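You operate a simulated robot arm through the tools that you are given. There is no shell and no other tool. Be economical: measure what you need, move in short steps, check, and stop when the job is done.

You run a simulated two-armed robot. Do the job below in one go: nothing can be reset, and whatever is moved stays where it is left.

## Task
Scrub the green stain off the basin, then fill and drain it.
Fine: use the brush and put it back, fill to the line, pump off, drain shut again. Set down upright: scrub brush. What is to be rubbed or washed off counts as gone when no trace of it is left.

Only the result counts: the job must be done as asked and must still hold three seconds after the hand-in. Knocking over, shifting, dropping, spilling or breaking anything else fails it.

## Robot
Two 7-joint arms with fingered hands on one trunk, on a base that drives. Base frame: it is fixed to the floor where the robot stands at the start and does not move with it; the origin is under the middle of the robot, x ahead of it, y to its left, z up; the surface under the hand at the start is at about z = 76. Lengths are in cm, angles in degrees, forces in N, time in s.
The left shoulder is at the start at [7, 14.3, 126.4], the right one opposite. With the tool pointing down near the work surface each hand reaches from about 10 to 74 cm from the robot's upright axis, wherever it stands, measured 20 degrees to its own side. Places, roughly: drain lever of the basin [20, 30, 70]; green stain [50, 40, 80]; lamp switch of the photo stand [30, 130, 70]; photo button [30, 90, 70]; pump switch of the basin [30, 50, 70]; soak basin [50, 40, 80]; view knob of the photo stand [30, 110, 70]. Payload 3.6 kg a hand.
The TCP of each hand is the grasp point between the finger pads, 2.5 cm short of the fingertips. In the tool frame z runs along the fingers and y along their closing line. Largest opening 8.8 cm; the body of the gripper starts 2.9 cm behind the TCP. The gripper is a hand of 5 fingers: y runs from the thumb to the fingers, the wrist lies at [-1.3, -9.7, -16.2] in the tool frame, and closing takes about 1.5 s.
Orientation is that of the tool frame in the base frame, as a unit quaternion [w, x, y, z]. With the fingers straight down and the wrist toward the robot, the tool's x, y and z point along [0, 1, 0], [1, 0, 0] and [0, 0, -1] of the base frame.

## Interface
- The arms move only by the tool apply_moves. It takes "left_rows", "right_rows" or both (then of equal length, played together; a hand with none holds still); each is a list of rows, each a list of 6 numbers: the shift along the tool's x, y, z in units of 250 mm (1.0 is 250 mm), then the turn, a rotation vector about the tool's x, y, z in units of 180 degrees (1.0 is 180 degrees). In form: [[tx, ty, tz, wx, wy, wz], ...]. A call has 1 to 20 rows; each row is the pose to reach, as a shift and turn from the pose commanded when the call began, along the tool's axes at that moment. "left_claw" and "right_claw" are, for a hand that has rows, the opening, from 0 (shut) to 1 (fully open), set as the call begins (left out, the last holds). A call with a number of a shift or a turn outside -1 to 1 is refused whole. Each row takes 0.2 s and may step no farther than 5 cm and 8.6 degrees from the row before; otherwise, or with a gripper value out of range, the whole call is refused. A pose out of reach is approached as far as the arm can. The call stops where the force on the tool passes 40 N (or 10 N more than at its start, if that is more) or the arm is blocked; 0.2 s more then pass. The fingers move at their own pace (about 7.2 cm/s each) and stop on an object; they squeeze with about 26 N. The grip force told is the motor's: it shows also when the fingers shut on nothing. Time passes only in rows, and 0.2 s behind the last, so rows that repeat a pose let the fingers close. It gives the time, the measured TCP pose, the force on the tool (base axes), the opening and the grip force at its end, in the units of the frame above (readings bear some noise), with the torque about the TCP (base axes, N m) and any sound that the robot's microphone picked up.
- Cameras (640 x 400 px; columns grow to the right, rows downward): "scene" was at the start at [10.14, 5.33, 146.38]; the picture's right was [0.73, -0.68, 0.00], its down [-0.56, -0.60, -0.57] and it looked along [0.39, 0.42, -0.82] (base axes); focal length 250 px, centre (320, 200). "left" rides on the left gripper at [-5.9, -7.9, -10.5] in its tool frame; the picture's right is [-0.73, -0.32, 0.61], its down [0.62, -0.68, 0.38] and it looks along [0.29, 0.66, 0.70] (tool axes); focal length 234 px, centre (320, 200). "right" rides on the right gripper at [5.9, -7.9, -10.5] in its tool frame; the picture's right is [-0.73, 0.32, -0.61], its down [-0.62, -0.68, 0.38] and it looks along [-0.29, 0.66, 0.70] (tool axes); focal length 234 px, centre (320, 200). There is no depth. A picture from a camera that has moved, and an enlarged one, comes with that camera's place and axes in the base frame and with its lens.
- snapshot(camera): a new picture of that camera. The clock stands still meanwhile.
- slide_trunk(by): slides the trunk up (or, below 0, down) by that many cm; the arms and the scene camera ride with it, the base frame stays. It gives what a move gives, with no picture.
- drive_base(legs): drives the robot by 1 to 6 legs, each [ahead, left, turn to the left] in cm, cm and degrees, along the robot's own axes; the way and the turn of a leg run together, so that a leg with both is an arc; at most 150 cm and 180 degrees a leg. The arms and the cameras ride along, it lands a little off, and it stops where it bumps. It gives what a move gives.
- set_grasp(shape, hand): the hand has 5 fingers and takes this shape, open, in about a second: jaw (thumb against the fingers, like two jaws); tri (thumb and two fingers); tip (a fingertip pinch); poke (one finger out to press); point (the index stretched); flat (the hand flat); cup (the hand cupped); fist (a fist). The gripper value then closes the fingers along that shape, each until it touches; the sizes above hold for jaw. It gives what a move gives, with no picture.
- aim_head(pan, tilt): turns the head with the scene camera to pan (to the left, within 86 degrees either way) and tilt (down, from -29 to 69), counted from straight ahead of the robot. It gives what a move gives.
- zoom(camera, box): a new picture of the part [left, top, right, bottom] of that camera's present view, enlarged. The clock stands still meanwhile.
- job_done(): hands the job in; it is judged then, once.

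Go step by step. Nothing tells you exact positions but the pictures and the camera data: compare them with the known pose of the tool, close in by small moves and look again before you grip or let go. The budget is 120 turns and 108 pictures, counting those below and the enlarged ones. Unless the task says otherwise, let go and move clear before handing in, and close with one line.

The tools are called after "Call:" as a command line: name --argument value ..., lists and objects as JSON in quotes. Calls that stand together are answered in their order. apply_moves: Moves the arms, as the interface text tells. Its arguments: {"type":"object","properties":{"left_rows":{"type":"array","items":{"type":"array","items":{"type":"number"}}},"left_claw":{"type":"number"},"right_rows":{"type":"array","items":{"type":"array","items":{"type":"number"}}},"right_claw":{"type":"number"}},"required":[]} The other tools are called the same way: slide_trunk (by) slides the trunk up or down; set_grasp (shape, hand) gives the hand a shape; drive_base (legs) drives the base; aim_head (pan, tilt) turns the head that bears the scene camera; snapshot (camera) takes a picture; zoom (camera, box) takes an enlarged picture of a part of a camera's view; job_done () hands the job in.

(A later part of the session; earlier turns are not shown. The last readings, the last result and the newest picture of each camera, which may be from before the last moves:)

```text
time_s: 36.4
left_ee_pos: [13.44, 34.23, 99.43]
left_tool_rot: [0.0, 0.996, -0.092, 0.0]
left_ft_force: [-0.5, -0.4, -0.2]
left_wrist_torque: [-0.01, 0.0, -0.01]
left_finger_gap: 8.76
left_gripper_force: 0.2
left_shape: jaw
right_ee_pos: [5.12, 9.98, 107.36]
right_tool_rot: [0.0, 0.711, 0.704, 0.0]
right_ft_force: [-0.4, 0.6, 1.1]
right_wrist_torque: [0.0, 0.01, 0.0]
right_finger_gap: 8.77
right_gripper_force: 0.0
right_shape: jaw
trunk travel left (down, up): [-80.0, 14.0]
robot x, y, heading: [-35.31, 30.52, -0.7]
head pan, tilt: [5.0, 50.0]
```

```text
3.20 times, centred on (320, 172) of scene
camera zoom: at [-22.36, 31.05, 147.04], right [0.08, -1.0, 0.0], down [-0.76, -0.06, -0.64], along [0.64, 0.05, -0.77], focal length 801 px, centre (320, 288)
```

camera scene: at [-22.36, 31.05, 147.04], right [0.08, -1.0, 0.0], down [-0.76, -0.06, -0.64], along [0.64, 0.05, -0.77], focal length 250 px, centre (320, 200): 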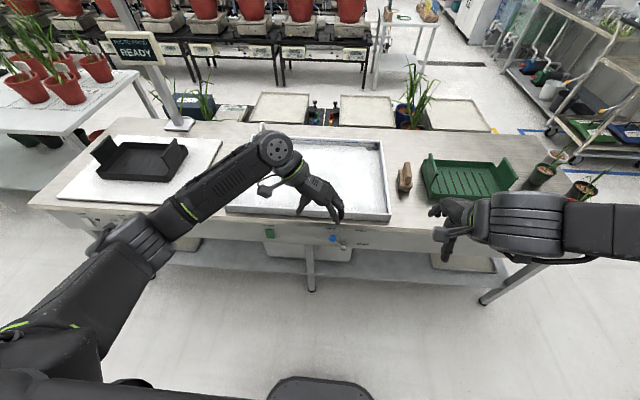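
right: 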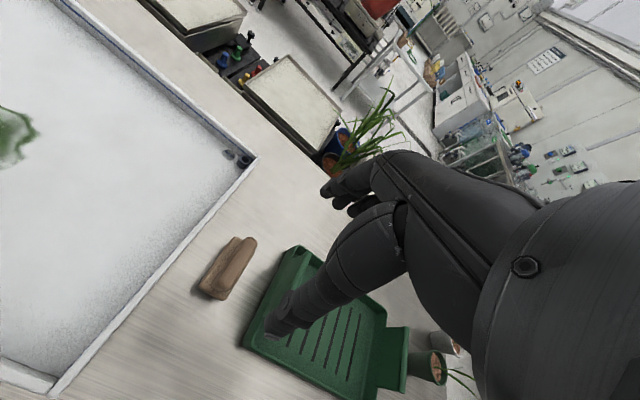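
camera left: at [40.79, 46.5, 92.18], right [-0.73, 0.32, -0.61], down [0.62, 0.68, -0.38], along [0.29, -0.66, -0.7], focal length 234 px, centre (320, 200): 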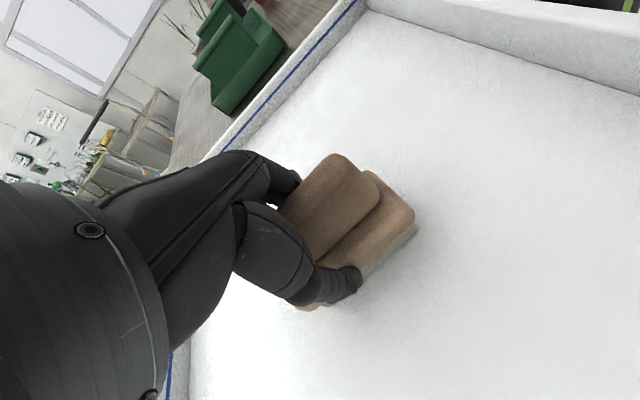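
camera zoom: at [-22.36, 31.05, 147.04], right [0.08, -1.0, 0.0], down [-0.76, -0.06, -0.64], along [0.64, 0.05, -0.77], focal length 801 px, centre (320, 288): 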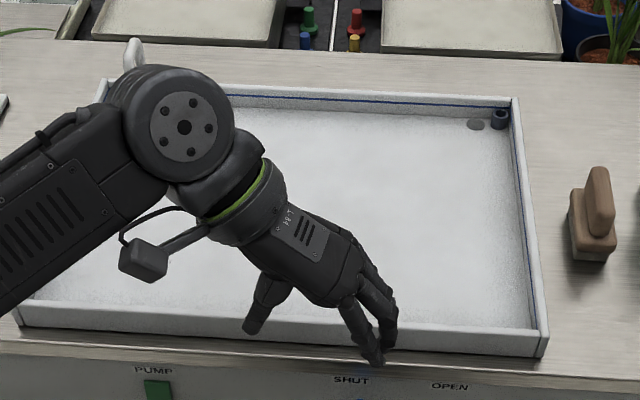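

I see the panel: green PUMP button about [27.5, 54, 66]; blue-ball drain lever at SHUT (ball about [25, 30, 69], pivot about [26, 26, 63]), OPEN to the upper right. I lower the trunk and point the left hand forward with one finger out.

Call:
slide_trunk --by -28

Call:
apply_moves --left_rows '[[0, 0, 0, 0, 0, -0.029], [0, 0, 0, 0, 0, -0.058]]'

Call:
apply_moves --left_rows '[[0, 0, 0, 0, 0.045, 0], [0, 0, 0, 0, 0.091, 0], [0, 0, 0, 0, 0.136, 0], [0, 0, 0, 0, 0.182, 0], [0, 0, 0, 0, 0.227, 0], [0, 0, 0, 0, 0.273, 0], [0, 0, 0, 0, 0.318, 0], [0, 0, 0, 0, 0.364, 0], [0, 0, 0, 0, 0.409, 0], [0, 0, 0, 0, 0.455, 0], [0, 0, 0, 0, 0.5, 0]]'

Call:
set_grasp --hand "left" --shape "poke"

Call:
snapshot --camera "scene"

Call:
snapshot --camera "left"

```text
time_s: 39.2
left_ee_pos: [13.4, 34.03, 71.53]
left_tool_rot: [0.001, 0.996, -0.091, 0.0]
left_ft_force: [-0.1, 0.5, 0.1]
left_wrist_torque: [0.04, 0.02, 0.01]
left_finger_gap: 8.82
left_gripper_force: 0.1
left_shape: jaw
right_ee_pos: [5.07, 10.17, 79.22]
right_tool_rot: [-0.001, 0.71, 0.704, 0.0]
right_ft_force: [-0.4, 0.6, 0.2]
right_wrist_torque: [-0.03, 0.02, 0.0]
right_finger_gap: 8.77
right_gripper_force: 0.2
right_shape: jaw
trunk travel left (down, up): [-52.0, 42.0]
robot x, y, heading: [-35.12, 30.56, -0.7]
head pan, tilt: [5.0, 50.0]
```

```text
time_s: 39.8
left_ee_pos: [13.48, 34.07, 71.4]
left_tool_rot: [-0.001, 1.0, 0.0, 0.0]
left_ft_force: [0.9, 0.2, 0.8]
left_wrist_torque: [-0.01, 0.01, -0.02]
left_finger_gap: 8.77
left_gripper_force: 0.0
left_shape: jaw
right_ee_pos: [5.18, 10.01, 79.3]
right_tool_rot: [-0.001, 0.71, 0.704, 0.0]
right_ft_force: [0.1, -0.4, 0.6]
right_wrist_torque: [-0.01, 0.02, 0.01]
right_finger_gap: 8.77
right_gripper_force: 0.1
right_shape: jaw
trunk travel left (down, up): [-52.0, 42.0]
robot x, y, heading: [-35.7, 30.37, -0.6]
head pan, tilt: [5.0, 50.0]
```

```text
time_s: 42.2
left_ee_pos: [13.4, 34.22, 71.36]
left_tool_rot: [0.0, 0.706, -0.001, 0.708]
left_ft_force: [0.2, -0.3, -0.4]
left_wrist_torque: [0.0, -0.02, 0.0]
left_finger_gap: 8.77
left_gripper_force: 0.1
left_shape: jaw
right_ee_pos: [5.07, 10.06, 79.27]
right_tool_rot: [0.0, 0.711, 0.704, 0.0]
right_ft_force: [0.5, -0.1, 0.8]
right_wrist_torque: [-0.03, 0.01, 0.02]
right_finger_gap: 8.78
right_gripper_force: 0.1
right_shape: jaw
trunk travel left (down, up): [-52.0, 42.0]
robot x, y, heading: [-34.94, 30.53, -0.5]
head pan, tilt: [5.0, 50.0]
```

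```text
time_s: 43.1
left_ee_pos: [13.43, 34.3, 71.56]
left_tool_rot: [0.0, 0.707, 0.0, 0.707]
left_ft_force: [0.2, 0.1, 0.8]
left_wrist_torque: [0.0, -0.01, 0.0]
left_finger_gap: 0.01
left_gripper_force: 0.0
left_shape: poke
right_ee_pos: [5.22, 10.03, 79.37]
right_tool_rot: [-0.001, 0.71, 0.704, -0.001]
right_ft_force: [-0.2, 0.6, 0.5]
right_wrist_torque: [-0.01, 0.01, -0.04]
right_finger_gap: 8.79
right_gripper_force: 0.1
right_shape: jaw
trunk travel left (down, up): [-52.0, 42.0]
robot x, y, heading: [-35.46, 30.5, -0.2]
head pan, tilt: [5.0, 50.0]
```

```text
77 pictures are left
camera scene: at [-22.37, 31.0, 119.05], right [0.08, -1.0, 0.0], down [-0.76, -0.06, -0.64], along [0.64, 0.05, -0.77], focal length 250 px, centre (320, 200)
```

scene: 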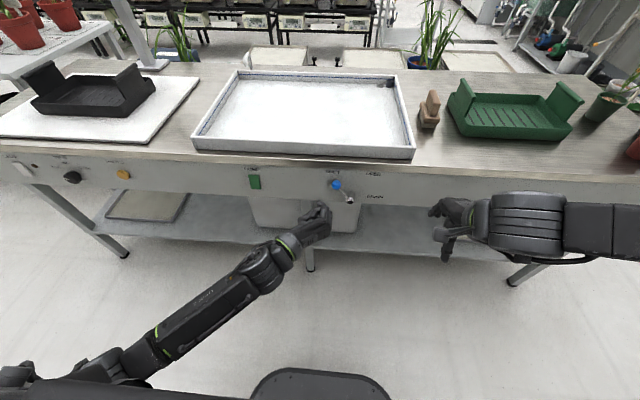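

```text
76 pictures are left
camera left: at [2.98, 42.11, 65.6], right [0.61, 0.32, -0.73], down [0.38, 0.68, 0.62], along [0.7, -0.66, 0.29], focal length 234 px, centre (320, 200)
```

left: 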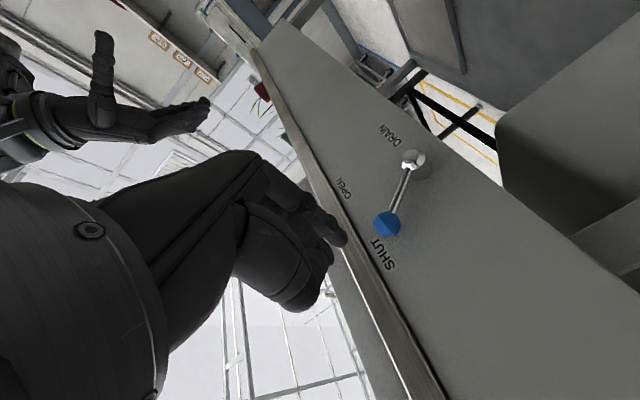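

Call:
zoom --camera "scene" --box '[230, 150, 390, 250]'

Call:
zoom --camera "left" --box '[280, 120, 480, 245]'

```text
4.00 times, centred on (310, 200) of scene
camera zoom: at [-22.37, 31.0, 119.05], right [0.08, -1.0, 0.0], down [-0.76, -0.06, -0.64], along [0.64, 0.05, -0.77], focal length 1001 px, centre (360, 200)
```

zoom: 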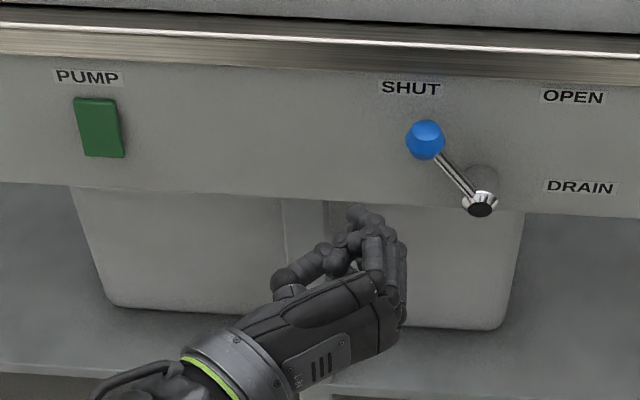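

```text
3.20 times, centred on (380, 182) of left
camera zoom: at [2.98, 42.11, 65.6], right [0.61, 0.32, -0.73], down [0.38, 0.68, 0.62], along [0.7, -0.66, 0.29], focal length 749 px, centre (128, 256)
```

zoom: 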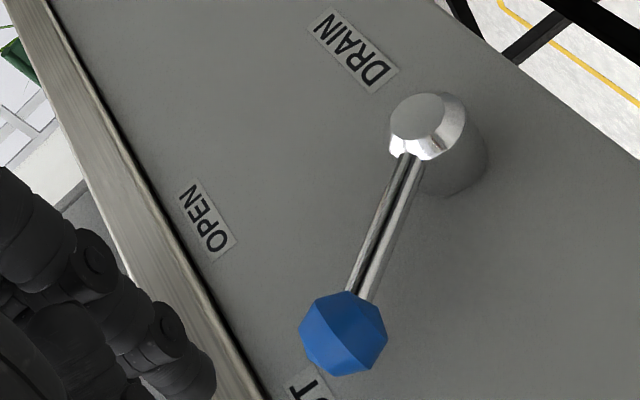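

Geometry: ball [24.7, 30.2, 69.2], pivot [24.5, 25.9, 63], pump button about [26.5, 53.8, 66.6]. I move the finger before the pump button.

Call:
apply_moves --left_rows '[[-0.04, -0.156, 0.052, 0, 0, 0], [-0.08, -0.312, 0.104, 0, 0, 0], [-0.12, -0.468, 0.156, 0, 0, 0], [-0.16, -0.624, 0.208, 0, 0, 0], [-0.2, -0.78, 0.26, 0, 0, 0]]'

Call:
zoom --camera "scene" --box '[180, 130, 340, 230]'

Call:
snapshot --camera "left"

```text
time_s: 44.3
left_ee_pos: [19.99, 53.71, 66.78]
left_tool_rot: [0.001, 0.707, -0.001, 0.707]
left_ft_force: [-0.8, -0.4, -0.3]
left_wrist_torque: [-0.01, -0.01, 0.02]
left_finger_gap: 0.03
left_gripper_force: 0.1
left_shape: poke
right_ee_pos: [5.17, 10.12, 79.19]
right_tool_rot: [0.0, 0.711, 0.704, 0.0]
right_ft_force: [-0.5, 0.3, 0.8]
right_wrist_torque: [0.01, 0.0, 0.02]
right_finger_gap: 8.78
right_gripper_force: 0.0
right_shape: jaw
trunk travel left (down, up): [-52.0, 42.0]
robot x, y, heading: [-35.18, 30.77, -0.6]
head pan, tilt: [5.0, 50.0]
```

```text
4.00 times, centred on (260, 180) of scene
camera zoom: at [-22.33, 31.05, 119.04], right [0.08, -1.0, 0.0], down [-0.76, -0.06, -0.64], along [0.64, 0.05, -0.77], focal length 1001 px, centre (560, 280)
```

zoom: 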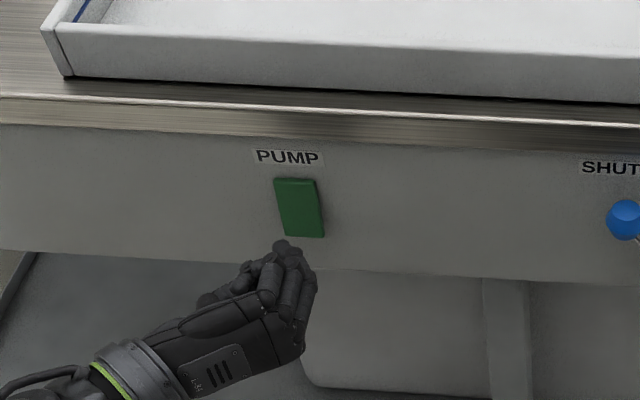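

```text
72 pictures are left
camera left: at [9.49, 61.71, 60.86], right [0.61, 0.32, -0.73], down [0.38, 0.68, 0.62], along [0.7, -0.66, 0.29], focal length 234 px, centre (320, 200)
```

left: 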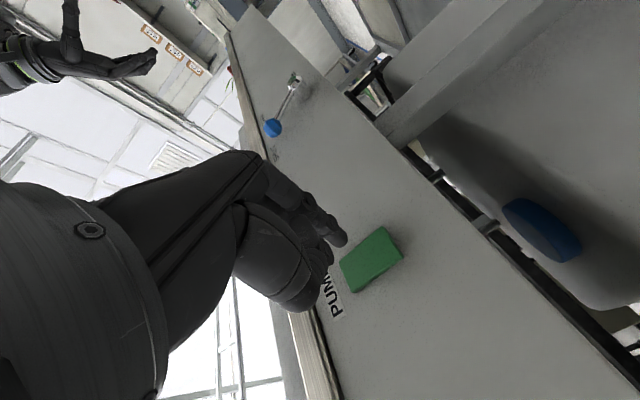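

Call:
apply_moves --left_rows '[[0.012, 0.012, 0.06, 0, 0, 0], [0.012, 0.012, 0.11, 0, 0, 0], [0.012, 0.012, 0.13, 0, 0, 0], [0.012, 0.012, 0.145, 0, 0, 0]]'

Call:
zoom --camera "scene" --box '[180, 130, 340, 230]'

```text
time_s: 45.3
left_ee_pos: [23.45, 53.32, 66.73]
left_tool_rot: [0.001, 0.707, 0.0, 0.707]
left_ft_force: [0.0, -0.7, 0.9]
left_wrist_torque: [-0.01, 0.0, -0.01]
left_finger_gap: 0.02
left_gripper_force: 0.1
left_shape: poke
right_ee_pos: [5.2, 10.1, 79.32]
right_tool_rot: [-0.001, 0.71, 0.704, 0.0]
right_ft_force: [0.6, 0.1, 0.1]
right_wrist_torque: [0.03, 0.02, 0.01]
right_finger_gap: 8.76
right_gripper_force: 0.0
right_shape: jaw
trunk travel left (down, up): [-52.0, 42.0]
robot x, y, heading: [-35.07, 30.58, -0.5]
head pan, tilt: [5.0, 50.0]
```

```text
4.00 times, centred on (260, 180) of scene
camera zoom: at [-22.36, 31.01, 119.05], right [0.08, -1.0, 0.0], down [-0.76, -0.06, -0.64], along [0.64, 0.05, -0.77], focal length 1001 px, centre (560, 280)
```

zoom: 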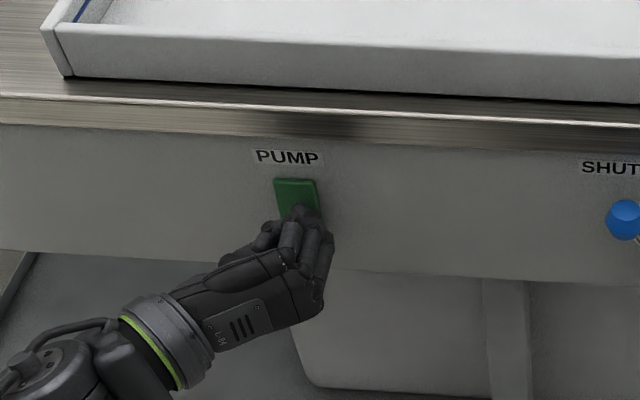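

Nearly touching. Press a little more, then withdraw.

Call:
apply_moves --left_rows '[[0, 0, 0.012, 0, 0, 0], [0, 0, 0.024, 0, 0, 0], [0, 0, 0.036, 0, 0, 0]]'

Call:
snapshot --camera "scene"

```text
time_s: 46.1
left_ee_pos: [23.92, 53.27, 66.71]
left_tool_rot: [0.003, 0.708, -0.001, 0.707]
left_ft_force: [-18.4, 1.4, 5.3]
left_wrist_torque: [-0.01, -0.06, 0.01]
left_finger_gap: 0.0
left_gripper_force: 0.1
left_shape: poke
right_ee_pos: [4.9, 10.18, 79.35]
right_tool_rot: [-0.001, 0.71, 0.705, 0.001]
right_ft_force: [0.4, 0.2, -0.2]
right_wrist_torque: [0.03, 0.02, 0.0]
right_finger_gap: 8.76
right_gripper_force: 0.1
right_shape: jaw
trunk travel left (down, up): [-52.0, 42.0]
robot x, y, heading: [-35.35, 30.32, -0.4]
head pan, tilt: [5.0, 50.0]
stopped in row 3 (left hand): the force on the tool passed its limit at 43 N (the readings are from after the stop); the commanded pose is now the measured one
```

```text
70 pictures are left
camera scene: at [-22.74, 31.0, 119.1], right [0.08, -1.0, 0.0], down [-0.76, -0.06, -0.64], along [0.64, 0.05, -0.76], focal length 250 px, centre (320, 200)
```

scene: 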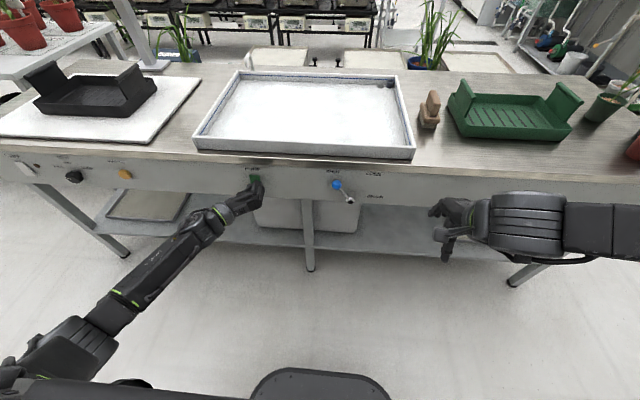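

Pressed firmly. I withdraw and look whether the button changed or water runs.

Call:
apply_moves --left_rows '[[0, 0, -0.04, 0, 0, 0], [0, 0, -0.14, 0, 0, 0]]'

Call:
zoom --camera "scene" --box '[180, 60, 420, 210]'

```text
time_s: 46.7
left_ee_pos: [20.44, 53.28, 66.52]
left_tool_rot: [0.003, 0.71, -0.001, 0.705]
left_ft_force: [0.4, 0.0, -0.5]
left_wrist_torque: [-0.01, -0.02, 0.0]
left_finger_gap: 0.0
left_gripper_force: 0.2
left_shape: poke
right_ee_pos: [5.04, 10.16, 79.24]
right_tool_rot: [0.001, 0.71, 0.704, 0.0]
right_ft_force: [-1.4, 0.1, -0.2]
right_wrist_torque: [-0.01, -0.01, 0.01]
right_finger_gap: 8.77
right_gripper_force: 0.1
right_shape: jaw
trunk travel left (down, up): [-52.0, 42.0]
robot x, y, heading: [-35.22, 30.6, -0.5]
head pan, tilt: [5.0, 50.0]
```

```text
2.67 times, centred on (300, 135) of scene
camera zoom: at [-22.5, 31.03, 119.06], right [0.08, -1.0, 0.0], down [-0.76, -0.06, -0.64], along [0.64, 0.05, -0.77], focal length 667 px, centre (373, 373)
```

zoom: 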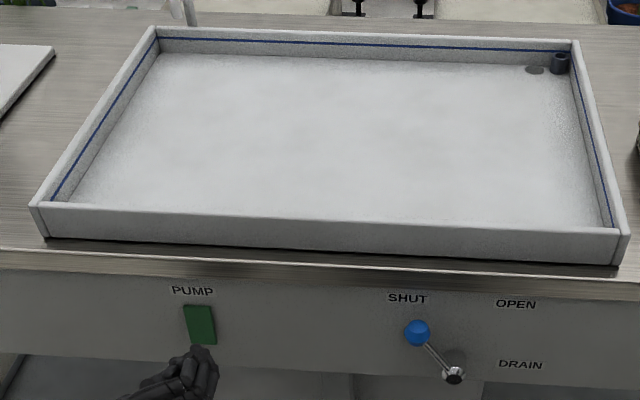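

Call:
apply_moves --left_rows '[[0, 0, 0, 0, 0, 0], [0, 0, 0, 0, 0, 0], [0, 0, 0, 0, 0, 0], [0, 0, 0, 0, 0, 0], [0, 0, 0, 0, 0, 0]]'

Call:
zoom --camera "scene" --box '[180, 50, 300, 125]'

Call:
zoom --camera "left" --box '[300, 180, 460, 280]'

```text
time_s: 47.9
left_ee_pos: [20.55, 53.24, 66.52]
left_tool_rot: [0.001, 0.709, -0.001, 0.705]
left_ft_force: [0.8, 1.1, -0.2]
left_wrist_torque: [0.01, 0.0, 0.0]
left_finger_gap: 0.02
left_gripper_force: 0.0
left_shape: poke
right_ee_pos: [5.04, 10.21, 79.21]
right_tool_rot: [-0.001, 0.71, 0.704, -0.001]
right_ft_force: [0.4, -0.8, -0.2]
right_wrist_torque: [0.01, -0.01, 0.0]
right_finger_gap: 8.77
right_gripper_force: 0.1
right_shape: jaw
trunk travel left (down, up): [-52.0, 42.0]
robot x, y, heading: [-35.41, 30.56, -0.3]
head pan, tilt: [5.0, 50.0]
```

```text
5.33 times, centred on (240, 88) of scene
camera zoom: at [-22.44, 31.02, 119.05], right [0.08, -1.0, 0.0], down [-0.76, -0.06, -0.64], along [0.64, 0.05, -0.77], focal length 1334 px, centre (747, 800)
```

zoom: 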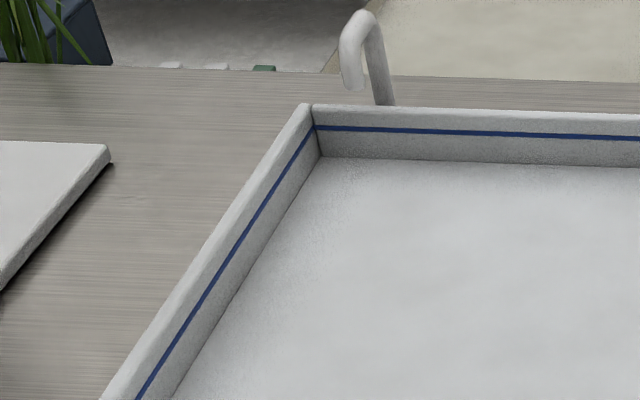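

```text
4.00 times, centred on (380, 230) of left
camera zoom: at [10.08, 61.19, 60.67], right [0.6, 0.32, -0.73], down [0.39, 0.68, 0.62], along [0.69, -0.66, 0.29], focal length 937 px, centre (80, 80)
```

zoom: 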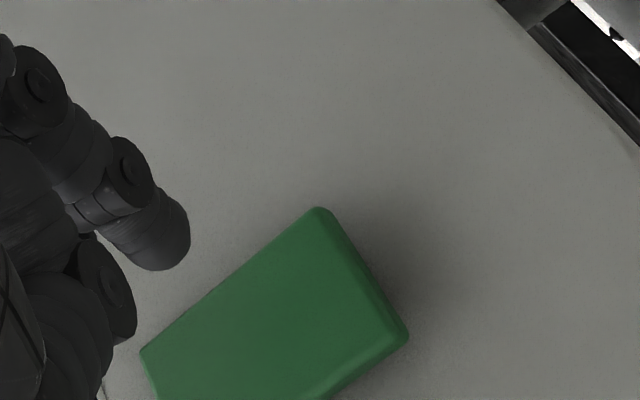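

Call:
zoom --camera "scene" --box '[230, 160, 278, 190]'

Call:
zoom --camera "left" --box '[320, 210, 416, 270]'

```text
13.33 times, centred on (254, 175) of scene
camera zoom: at [-22.44, 31.02, 119.05], right [0.08, -1.0, 0.0], down [-0.76, -0.06, -0.64], along [0.64, 0.05, -0.77], focal length 3336 px, centre (1200, 533)
```

zoom: 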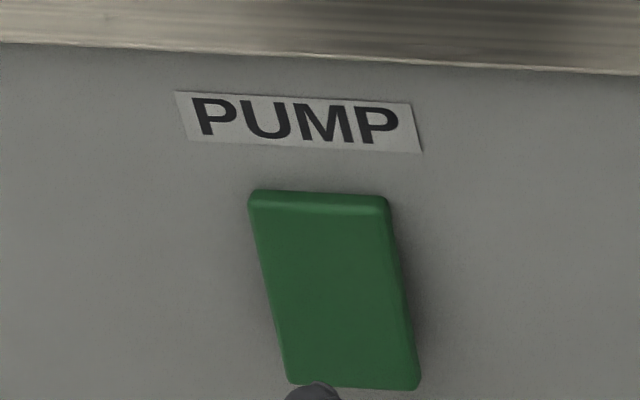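

```text
6.67 times, centred on (368, 240) of left
camera zoom: at [10.08, 61.19, 60.67], right [0.6, 0.32, -0.73], down [0.39, 0.68, 0.62], along [0.69, -0.66, 0.29], focal length 1561 px, centre (0, -67)
```

zoom: 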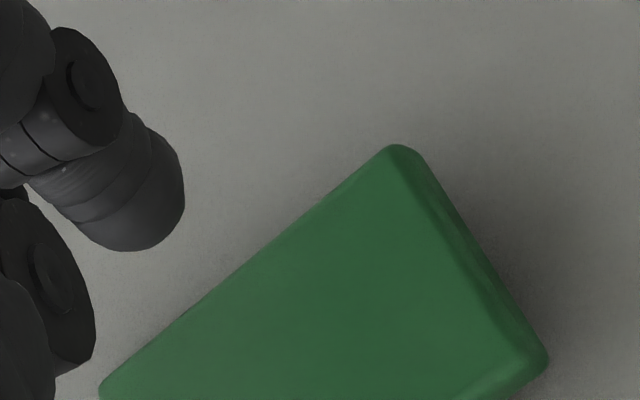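

The button looks like a rocker whose lower end stands out. I press its lower end.

Call:
apply_moves --left_rows '[[-0.064, -0.012, 0, 0, 0, 0], [-0.064, -0.012, 0.08, 0, 0, 0], [-0.064, -0.012, 0.1, 0, 0, 0], [-0.064, -0.012, 0.115, 0, 0, 0], [-0.064, -0.012, 0.13, 0, 0, 0], [-0.064, -0.012, 0.145, 0, 0, 0]]'

Call:
zoom --camera "scene" --box '[180, 50, 340, 150]'

Call:
zoom --camera "scene" --box '[230, 160, 278, 190]'

```text
time_s: 49.3
left_ee_pos: [24.04, 53.48, 64.84]
left_tool_rot: [0.003, 0.709, -0.002, 0.705]
left_ft_force: [-20.3, -5.1, -4.6]
left_wrist_torque: [0.04, -0.13, -0.04]
left_finger_gap: 0.0
left_gripper_force: 0.1
left_shape: poke
right_ee_pos: [4.94, 10.15, 79.32]
right_tool_rot: [0.0, 0.71, 0.704, 0.0]
right_ft_force: [0.0, 0.5, 0.7]
right_wrist_torque: [-0.01, 0.03, 0.03]
right_finger_gap: 8.76
right_gripper_force: 0.1
right_shape: jaw
trunk travel left (down, up): [-52.0, 42.0]
robot x, y, heading: [-35.26, 30.46, -0.6]
head pan, tilt: [5.0, 50.0]
```

```text
4.00 times, centred on (260, 100) of scene
camera zoom: at [-22.68, 30.98, 119.06], right [0.08, -1.0, 0.0], down [-0.76, -0.06, -0.64], along [0.64, 0.05, -0.76], focal length 1001 px, centre (560, 600)
```

zoom: 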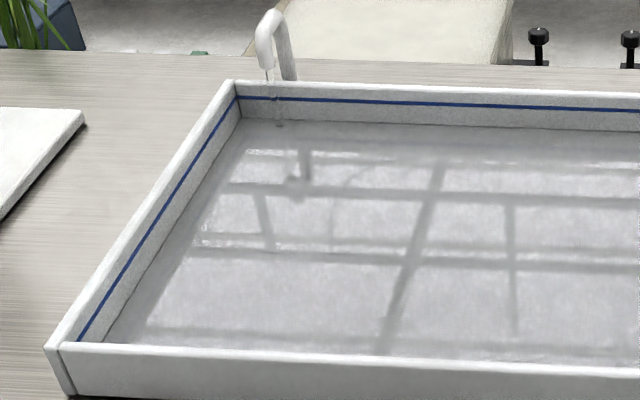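

```text
13.33 times, centred on (254, 175) of scene
camera zoom: at [-22.68, 30.98, 119.06], right [0.08, -1.0, 0.0], down [-0.76, -0.06, -0.64], along [0.64, 0.05, -0.76], focal length 3336 px, centre (1200, 533)
```

zoom: 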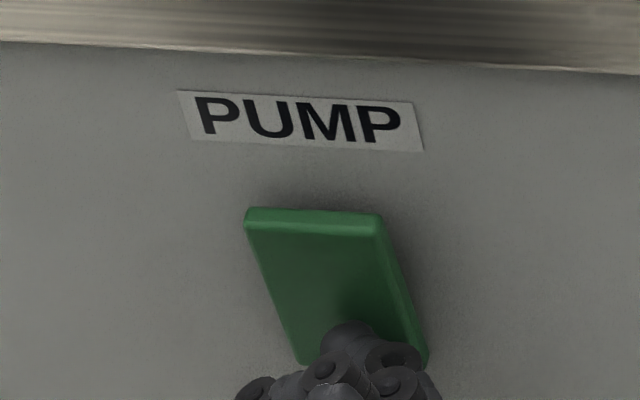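

Water runs; the rocker's top is now out. I bring the finger in front of the top end, ready to switch off.

Call:
apply_moves --left_rows '[[0, 0, -0.06, 0, 0, 0], [0.15, 0, -0.08, 0, 0, 0], [0.15, 0, -0.05, 0, 0, 0]]'

Call:
zoom --camera "scene" --box '[180, 50, 420, 200]'

```text
time_s: 50.1
left_ee_pos: [23.26, 53.57, 68.71]
left_tool_rot: [0.002, 0.71, -0.001, 0.705]
left_ft_force: [0.0, -0.4, -0.7]
left_wrist_torque: [-0.02, -0.01, 0.02]
left_finger_gap: 0.03
left_gripper_force: 0.0
left_shape: poke
right_ee_pos: [5.06, 10.0, 79.2]
right_tool_rot: [0.0, 0.71, 0.704, 0.0]
right_ft_force: [-0.5, 0.1, 0.0]
right_wrist_torque: [-0.03, -0.01, -0.01]
right_finger_gap: 8.8
right_gripper_force: 0.0
right_shape: jaw
trunk travel left (down, up): [-52.0, 42.0]
robot x, y, heading: [-35.21, 30.35, -0.5]
head pan, tilt: [5.0, 50.0]
```

```text
2.67 times, centred on (300, 125) of scene
camera zoom: at [-22.37, 31.02, 119.04], right [0.08, -1.0, 0.0], down [-0.76, -0.06, -0.64], along [0.64, 0.05, -0.77], focal length 667 px, centre (373, 400)
```

zoom: 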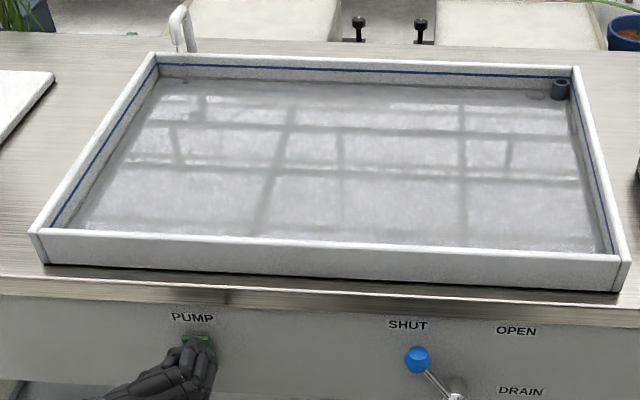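

Call:
apply_moves --left_rows '[[0, 0, -0.02, 0, 0, 0], [0, 0, -0.02, 0, 0, 0], [0, 0, -0.02, 0, 0, 0], [0, 0, -0.02, 0, 0, 0], [0, 0, -0.02, 0, 0, 0]]'

Call:
zoom --camera "scene" --box '[180, 50, 300, 125]'

```text
time_s: 51.3
left_ee_pos: [22.7, 53.56, 68.69]
left_tool_rot: [0.002, 0.709, -0.001, 0.705]
left_ft_force: [0.5, -0.1, 0.7]
left_wrist_torque: [-0.01, 0.01, -0.01]
left_finger_gap: 0.01
left_gripper_force: 0.0
left_shape: poke
right_ee_pos: [5.17, 10.25, 79.23]
right_tool_rot: [0.0, 0.71, 0.704, 0.0]
right_ft_force: [-0.1, -0.5, 0.1]
right_wrist_torque: [-0.04, -0.01, -0.03]
right_finger_gap: 8.75
right_gripper_force: 0.1
right_shape: jaw
trunk travel left (down, up): [-52.0, 42.0]
robot x, y, heading: [-35.26, 30.42, -0.6]
head pan, tilt: [5.0, 50.0]
```

```text
5.33 times, centred on (240, 88) of scene
camera zoom: at [-22.43, 31.02, 119.05], right [0.08, -1.0, 0.0], down [-0.76, -0.06, -0.64], along [0.64, 0.05, -0.77], focal length 1334 px, centre (747, 800)
```

zoom: 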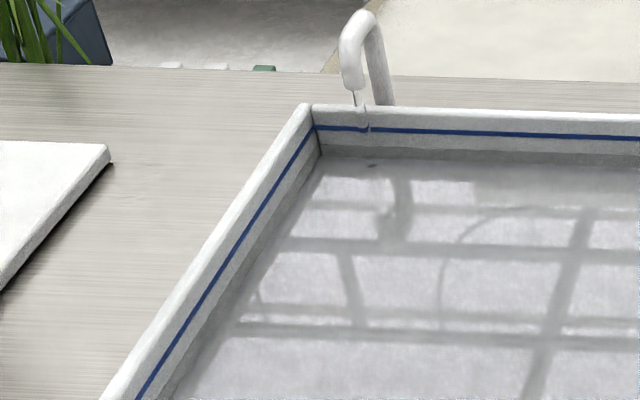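

Call:
apply_moves --left_rows '[[0, 0, 0, 0, 0, 0], [0, 0, 0, 0, 0, 0], [0, 0, 0, 0, 0, 0], [0, 0, 0, 0, 0, 0]]'

Call:
zoom --camera "scene" --box '[220, 60, 300, 110]'

```text
time_s: 52.3
left_ee_pos: [22.69, 53.59, 68.64]
left_tool_rot: [0.002, 0.709, -0.001, 0.705]
left_ft_force: [0.2, -0.1, 0.3]
left_wrist_torque: [-0.01, 0.03, 0.01]
left_finger_gap: 0.0
left_gripper_force: 0.0
left_shape: poke
right_ee_pos: [5.1, 10.09, 79.22]
right_tool_rot: [0.0, 0.71, 0.704, -0.002]
right_ft_force: [0.3, 0.2, -0.5]
right_wrist_torque: [-0.04, -0.01, -0.01]
right_finger_gap: 8.73
right_gripper_force: 0.1
right_shape: jaw
trunk travel left (down, up): [-52.0, 42.0]
robot x, y, heading: [-35.52, 30.53, -0.7]
head pan, tilt: [5.0, 50.0]
```

```text
8.00 times, centred on (260, 85) of scene
camera zoom: at [-22.43, 31.02, 119.05], right [0.08, -1.0, 0.0], down [-0.76, -0.06, -0.64], along [0.64, 0.05, -0.77], focal length 2002 px, centre (800, 1120)
```

zoom: 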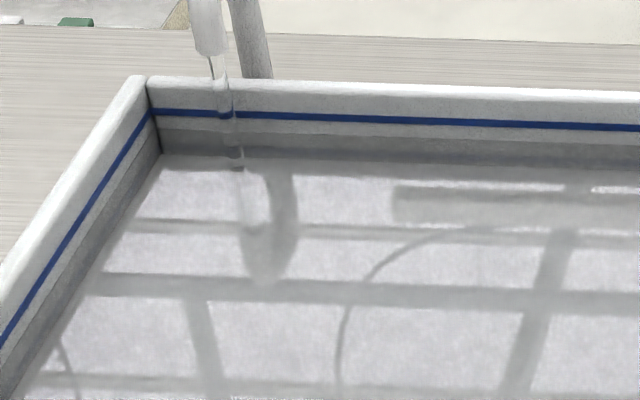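

Water surface edge is about 60% up to the blue line; waiting a little more.

Call:
apply_moves --left_rows '[[0, 0, 0, 0, 0, 0], [0, 0, 0, 0, 0, 0], [0, 0, 0, 0, 0, 0]]'

Call:
zoom --camera "scene" --box '[220, 60, 300, 110]'

```text
time_s: 53.1
left_ee_pos: [22.73, 53.63, 68.68]
left_tool_rot: [0.002, 0.709, 0.0, 0.706]
left_ft_force: [0.1, -0.3, -0.5]
left_wrist_torque: [-0.01, 0.0, -0.02]
left_finger_gap: 0.01
left_gripper_force: 0.1
left_shape: poke
right_ee_pos: [5.12, 10.2, 79.25]
right_tool_rot: [-0.001, 0.71, 0.704, -0.001]
right_ft_force: [-0.9, -0.2, 0.7]
right_wrist_torque: [0.02, -0.02, 0.0]
right_finger_gap: 8.76
right_gripper_force: 0.0
right_shape: jaw
trunk travel left (down, up): [-52.0, 42.0]
robot x, y, heading: [-35.64, 30.52, -0.4]
head pan, tilt: [5.0, 50.0]
```

```text
8.00 times, centred on (260, 85) of scene
camera zoom: at [-22.43, 31.02, 119.05], right [0.08, -1.0, 0.0], down [-0.76, -0.06, -0.64], along [0.64, 0.05, -0.77], focal length 2002 px, centre (800, 1120)
```

zoom: 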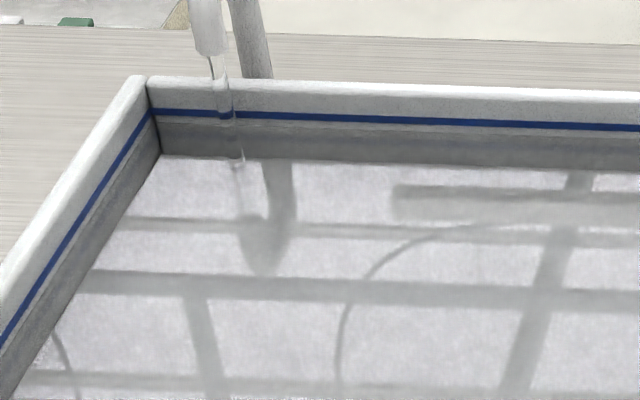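

Just below the line (about 1.2 s to go). I wait briefly and press the top end.

Call:
apply_moves --left_rows '[[0.01, 0, 0, 0, 0, 0], [0.01, 0, 0.03, 0, 0, 0], [0.01, 0, 0.048, 0, 0, 0], [0.01, 0, 0.062, 0, 0, 0]]'

Call:
zoom --camera "scene" --box '[220, 60, 300, 110]'

Call:
zoom --camera "scene" --box '[230, 160, 278, 190]'

```text
time_s: 54.1
left_ee_pos: [24.11, 53.68, 68.96]
left_tool_rot: [0.001, 0.709, -0.001, 0.705]
left_ft_force: [-0.6, -0.4, -0.3]
left_wrist_torque: [0.02, -0.02, 0.01]
left_finger_gap: 0.0
left_gripper_force: 0.0
left_shape: poke
right_ee_pos: [5.03, 10.01, 79.21]
right_tool_rot: [-0.001, 0.71, 0.704, -0.001]
right_ft_force: [-0.4, 0.3, 0.2]
right_wrist_torque: [-0.01, -0.03, 0.01]
right_finger_gap: 8.78
right_gripper_force: 0.1
right_shape: jaw
trunk travel left (down, up): [-52.0, 42.0]
robot x, y, heading: [-35.27, 30.71, -0.6]
head pan, tilt: [5.0, 50.0]
```

```text
8.00 times, centred on (260, 85) of scene
camera zoom: at [-22.44, 31.02, 119.05], right [0.08, -1.0, 0.0], down [-0.76, -0.06, -0.64], along [0.64, 0.05, -0.77], focal length 2002 px, centre (800, 1120)
```

zoom: 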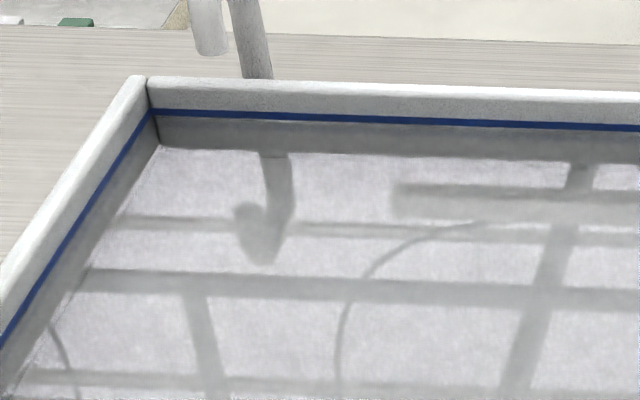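

```text
13.33 times, centred on (254, 175) of scene
camera zoom: at [-22.44, 31.02, 119.05], right [0.08, -1.0, 0.0], down [-0.76, -0.06, -0.64], along [0.64, 0.05, -0.77], focal length 3336 px, centre (1200, 533)
```

zoom: 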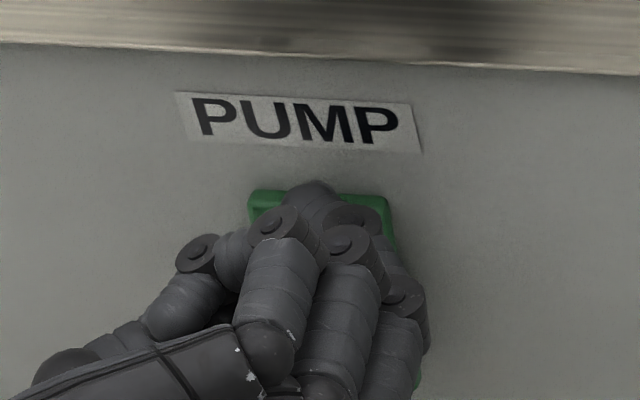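

Flow stopped. Check the level closely.

Call:
zoom --camera "scene" --box '[230, 66, 262, 86]'

Call:
zoom --camera "scene" --box '[370, 66, 418, 96]'

```text
16.00 times, centred on (246, 76) of scene
camera zoom: at [-22.44, 31.02, 119.05], right [0.08, -1.0, 0.0], down [-0.76, -0.06, -0.64], along [0.64, 0.05, -0.77], focal length 4004 px, centre (1504, 2184)
```

zoom: 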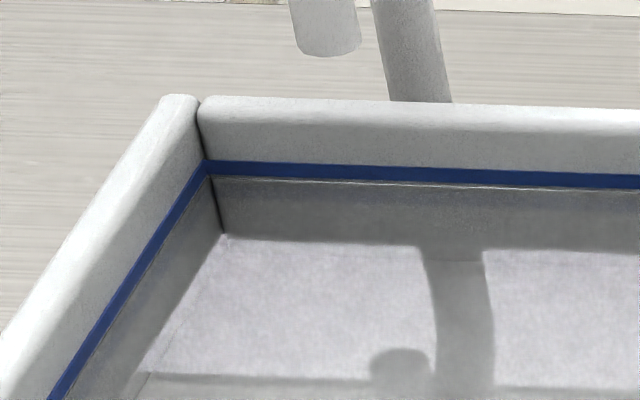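

```text
13.33 times, centred on (394, 81) of scene
camera zoom: at [-22.44, 31.02, 119.05], right [0.08, -1.0, 0.0], down [-0.76, -0.06, -0.64], along [0.64, 0.05, -0.77], focal length 3336 px, centre (-667, 1787)
```

zoom: 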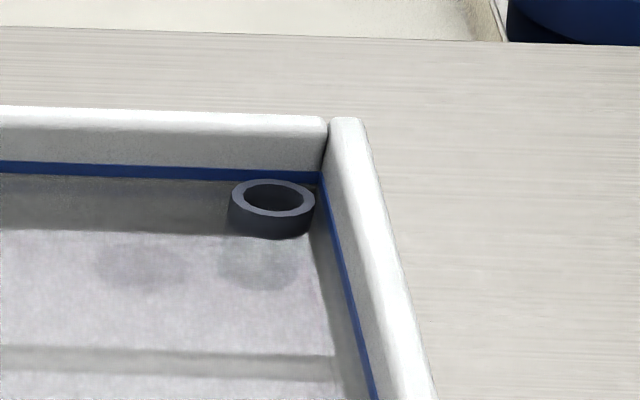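

The surface sits a hair below the blue band. I give a short top-up pulse: press bottom, then top right after.

Call:
apply_moves --left_rows '[[0, 0, -0.05, 0, 0, 0], [-0.165, 0, -0.06, 0, 0, 0], [-0.165, 0, -0.02, 0, 0, 0], [-0.165, 0, 0.0, 0, 0, 0], [-0.165, 0, 0.004, 0, 0, 0], [-0.15, 0, -0.05, 0, 0, 0], [0, 0, -0.05, 0, 0, 0], [0, 0, -0.01, 0, 0, 0], [0, 0, 0.006, 0, 0, 0], [0, 0, 0.008, 0, 0, 0]]'

Call:
zoom --camera "scene" --box '[230, 66, 262, 86]'

Call:
zoom --camera "scene" --box '[180, 50, 420, 200]'

```text
time_s: 56.3
left_ee_pos: [24.1, 53.56, 68.85]
left_tool_rot: [0.002, 0.709, -0.001, 0.705]
left_ft_force: [-16.8, -0.7, -2.0]
left_wrist_torque: [-0.01, 0.26, -0.03]
left_finger_gap: 0.02
left_gripper_force: 0.1
left_shape: poke
right_ee_pos: [4.95, 10.21, 79.33]
right_tool_rot: [0.0, 0.71, 0.704, 0.001]
right_ft_force: [-0.4, 0.0, 0.3]
right_wrist_torque: [0.0, 0.0, 0.01]
right_finger_gap: 8.78
right_gripper_force: 0.0
right_shape: jaw
trunk travel left (down, up): [-52.0, 42.0]
robot x, y, heading: [-35.21, 30.35, -0.6]
head pan, tilt: [5.0, 50.0]
```

```text
16.00 times, centred on (246, 76) of scene
camera zoom: at [-22.66, 31.05, 119.07], right [0.08, -1.0, 0.0], down [-0.76, -0.06, -0.64], along [0.64, 0.05, -0.76], focal length 4004 px, centre (1504, 2184)
```

zoom: 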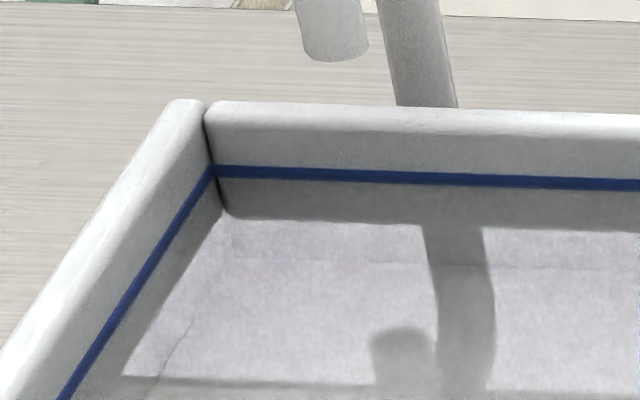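

```text
2.67 times, centred on (300, 125) of scene
camera zoom: at [-22.66, 31.05, 119.07], right [0.08, -1.0, 0.0], down [-0.76, -0.06, -0.64], along [0.64, 0.05, -0.76], focal length 667 px, centre (373, 400)
```

zoom: 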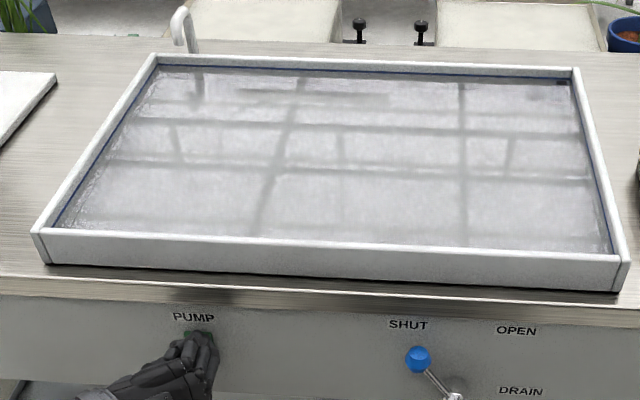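

The surface is now within the blue line and the flow is off. I withdraw, confirm, and move before the drain lever.

Call:
apply_moves --left_rows '[[0, 0, -0.1, 0, 0, 0], [0, 0, -0.24, 0, 0, 0], [0, 0.16, -0.24, 0, 0, 0], [-0.02, 0.32, -0.24, 0, 0, 0], [-0.04, 0.48, -0.24, 0, 0, 0], [-0.05, 0.64, -0.24, 0, 0, 0], [-0.06, 0.76, -0.24, 0, 0, 0]]'

Call:
zoom --camera "scene" --box '[230, 66, 262, 86]'

Call:
zoom --camera "scene" --box '[230, 130, 390, 230]'

Call:
snapshot --camera "left"

```text
time_s: 57.9
left_ee_pos: [18.17, 34.71, 67.46]
left_tool_rot: [0.002, 0.709, -0.002, 0.705]
left_ft_force: [-0.1, -0.1, -0.2]
left_wrist_torque: [0.03, -0.04, 0.01]
left_finger_gap: 0.0
left_gripper_force: 0.1
left_shape: poke
right_ee_pos: [5.11, 10.02, 79.18]
right_tool_rot: [-0.001, 0.71, 0.704, 0.0]
right_ft_force: [-0.3, -0.3, 0.5]
right_wrist_torque: [0.0, -0.01, -0.01]
right_finger_gap: 8.78
right_gripper_force: 0.2
right_shape: jaw
trunk travel left (down, up): [-52.0, 42.0]
robot x, y, heading: [-35.25, 30.51, -0.6]
head pan, tilt: [5.0, 50.0]
```

```text
16.00 times, centred on (246, 76) of scene
camera zoom: at [-22.42, 30.97, 119.05], right [0.08, -1.0, 0.0], down [-0.76, -0.06, -0.64], along [0.64, 0.05, -0.77], focal length 4004 px, centre (1504, 2184)
```

zoom: 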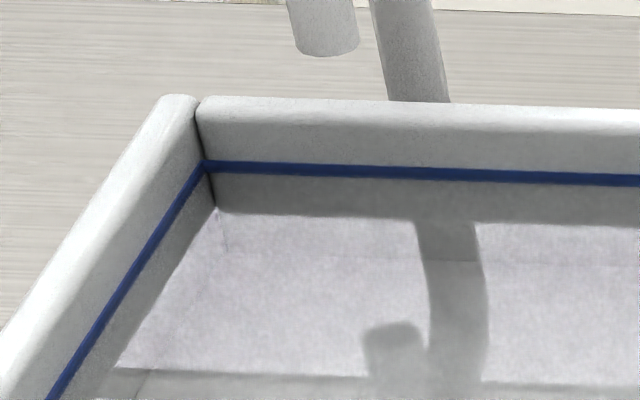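

```text
4.00 times, centred on (310, 180) of scene
camera zoom: at [-22.42, 30.97, 119.05], right [0.08, -1.0, 0.0], down [-0.76, -0.06, -0.64], along [0.64, 0.05, -0.77], focal length 1001 px, centre (360, 280)
```

zoom: 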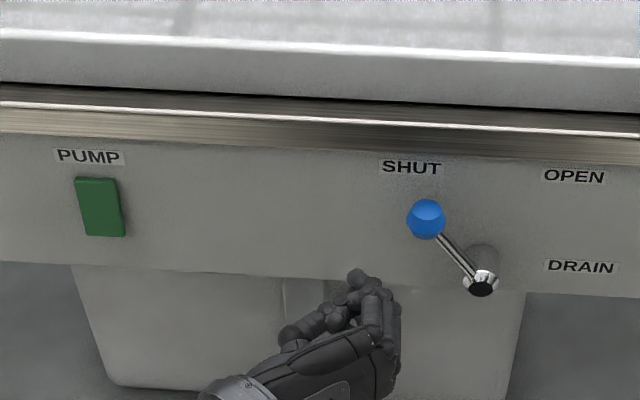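

```text
50 pictures are left
camera left: at [7.65, 42.59, 61.58], right [0.6, 0.32, -0.73], down [0.39, 0.68, 0.62], along [0.69, -0.66, 0.29], focal length 234 px, centre (320, 200)
```

left: 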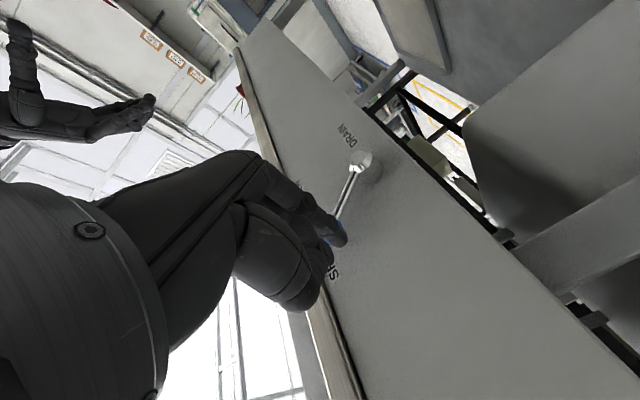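

Level holds at the line, pump is off. I insert the finger left of the lever ball and begin pushing it right.

Call:
apply_moves --left_rows '[[0.01, 0, 0.09, 0, 0, 0], [0.02, 0, 0.176, 0, 0, 0], [0.03, 0.06, 0.176, 0, 0, 0], [0.05, 0.1, 0.176, 0, 0, 0], [0.08, 0.15, 0.176, 0, 0, 0]]'

Call:
zoom --camera "scene" --box '[270, 150, 366, 210]'

```text
time_s: 59.1
left_ee_pos: [22.58, 31.01, 69.31]
left_tool_rot: [0.0, 0.709, -0.001, 0.705]
left_ft_force: [-0.7, 0.6, -1.0]
left_wrist_torque: [-0.01, -0.01, 0.04]
left_finger_gap: 0.0
left_gripper_force: 0.0
left_shape: poke
right_ee_pos: [5.08, 10.05, 79.18]
right_tool_rot: [-0.001, 0.71, 0.704, 0.0]
right_ft_force: [0.2, 0.5, -0.3]
right_wrist_torque: [-0.01, 0.0, -0.02]
right_finger_gap: 8.76
right_gripper_force: 0.1
right_shape: jaw
trunk travel left (down, up): [-52.0, 42.0]
robot x, y, heading: [-35.18, 30.45, -0.3]
head pan, tilt: [5.0, 50.0]
```

```text
6.67 times, centred on (318, 180) of scene
camera zoom: at [-22.43, 30.99, 119.05], right [0.08, -1.0, 0.0], down [-0.76, -0.06, -0.64], along [0.64, 0.05, -0.77], focal length 1668 px, centre (333, 333)
```

zoom: 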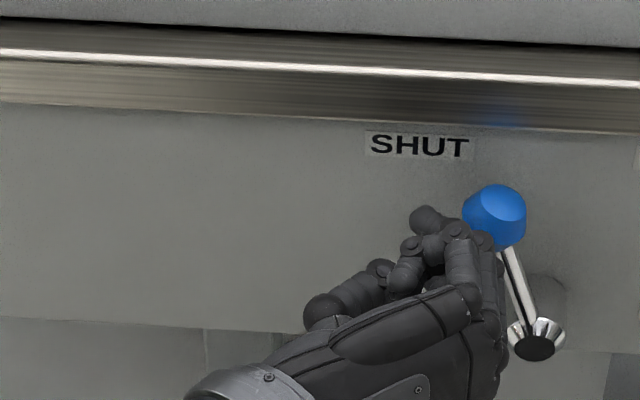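

The lever follows easily. Continue the arc.

Call:
apply_moves --left_rows '[[0.02, 0.05, 0, 0, 0, 0], [0.035, 0.1, 0, 0, 0, 0], [0.045, 0.15, 0, 0, 0, 0], [0.045, 0.2, 0, 0, 0, 0], [0.035, 0.25, 0, 0, 0, 0]]'

Call:
zoom --camera "scene" --box '[290, 150, 386, 210]'

Call:
zoom --camera "scene" --box '[370, 66, 418, 96]'

```text
time_s: 60.3
left_ee_pos: [22.63, 24.31, 70.2]
left_tool_rot: [0.002, 0.709, 0.0, 0.706]
left_ft_force: [0.4, 0.1, 0.3]
left_wrist_torque: [0.03, -0.03, -0.01]
left_finger_gap: 0.0
left_gripper_force: 0.2
left_shape: poke
right_ee_pos: [5.07, 10.03, 79.36]
right_tool_rot: [-0.002, 0.71, 0.704, 0.001]
right_ft_force: [0.2, 0.4, -0.2]
right_wrist_torque: [-0.03, 0.03, 0.01]
right_finger_gap: 8.75
right_gripper_force: 0.0
right_shape: jaw
trunk travel left (down, up): [-52.0, 42.0]
robot x, y, heading: [-35.19, 30.52, -0.5]
head pan, tilt: [5.0, 50.0]
```

```text
6.67 times, centred on (338, 180) of scene
camera zoom: at [-22.42, 30.98, 119.05], right [0.08, -1.0, 0.0], down [-0.76, -0.06, -0.64], along [0.64, 0.05, -0.77], focal length 1668 px, centre (200, 333)
```

zoom: 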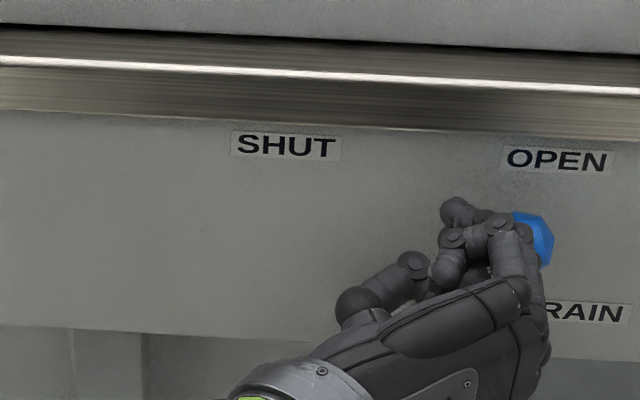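

```text
13.33 times, centred on (394, 81) of scene
camera zoom: at [-22.42, 30.98, 119.05], right [0.08, -1.0, 0.0], down [-0.76, -0.06, -0.64], along [0.64, 0.05, -0.77], focal length 3336 px, centre (-667, 1787)
```

zoom: 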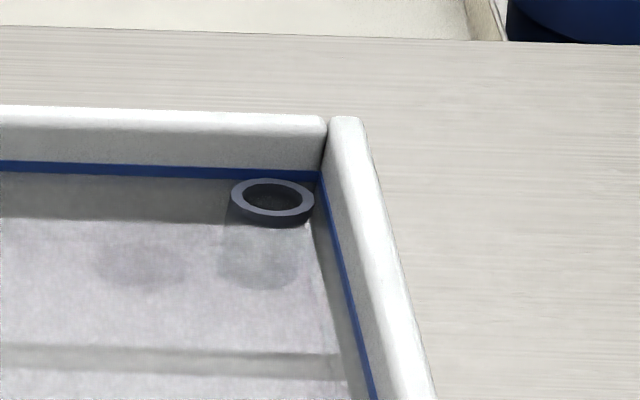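

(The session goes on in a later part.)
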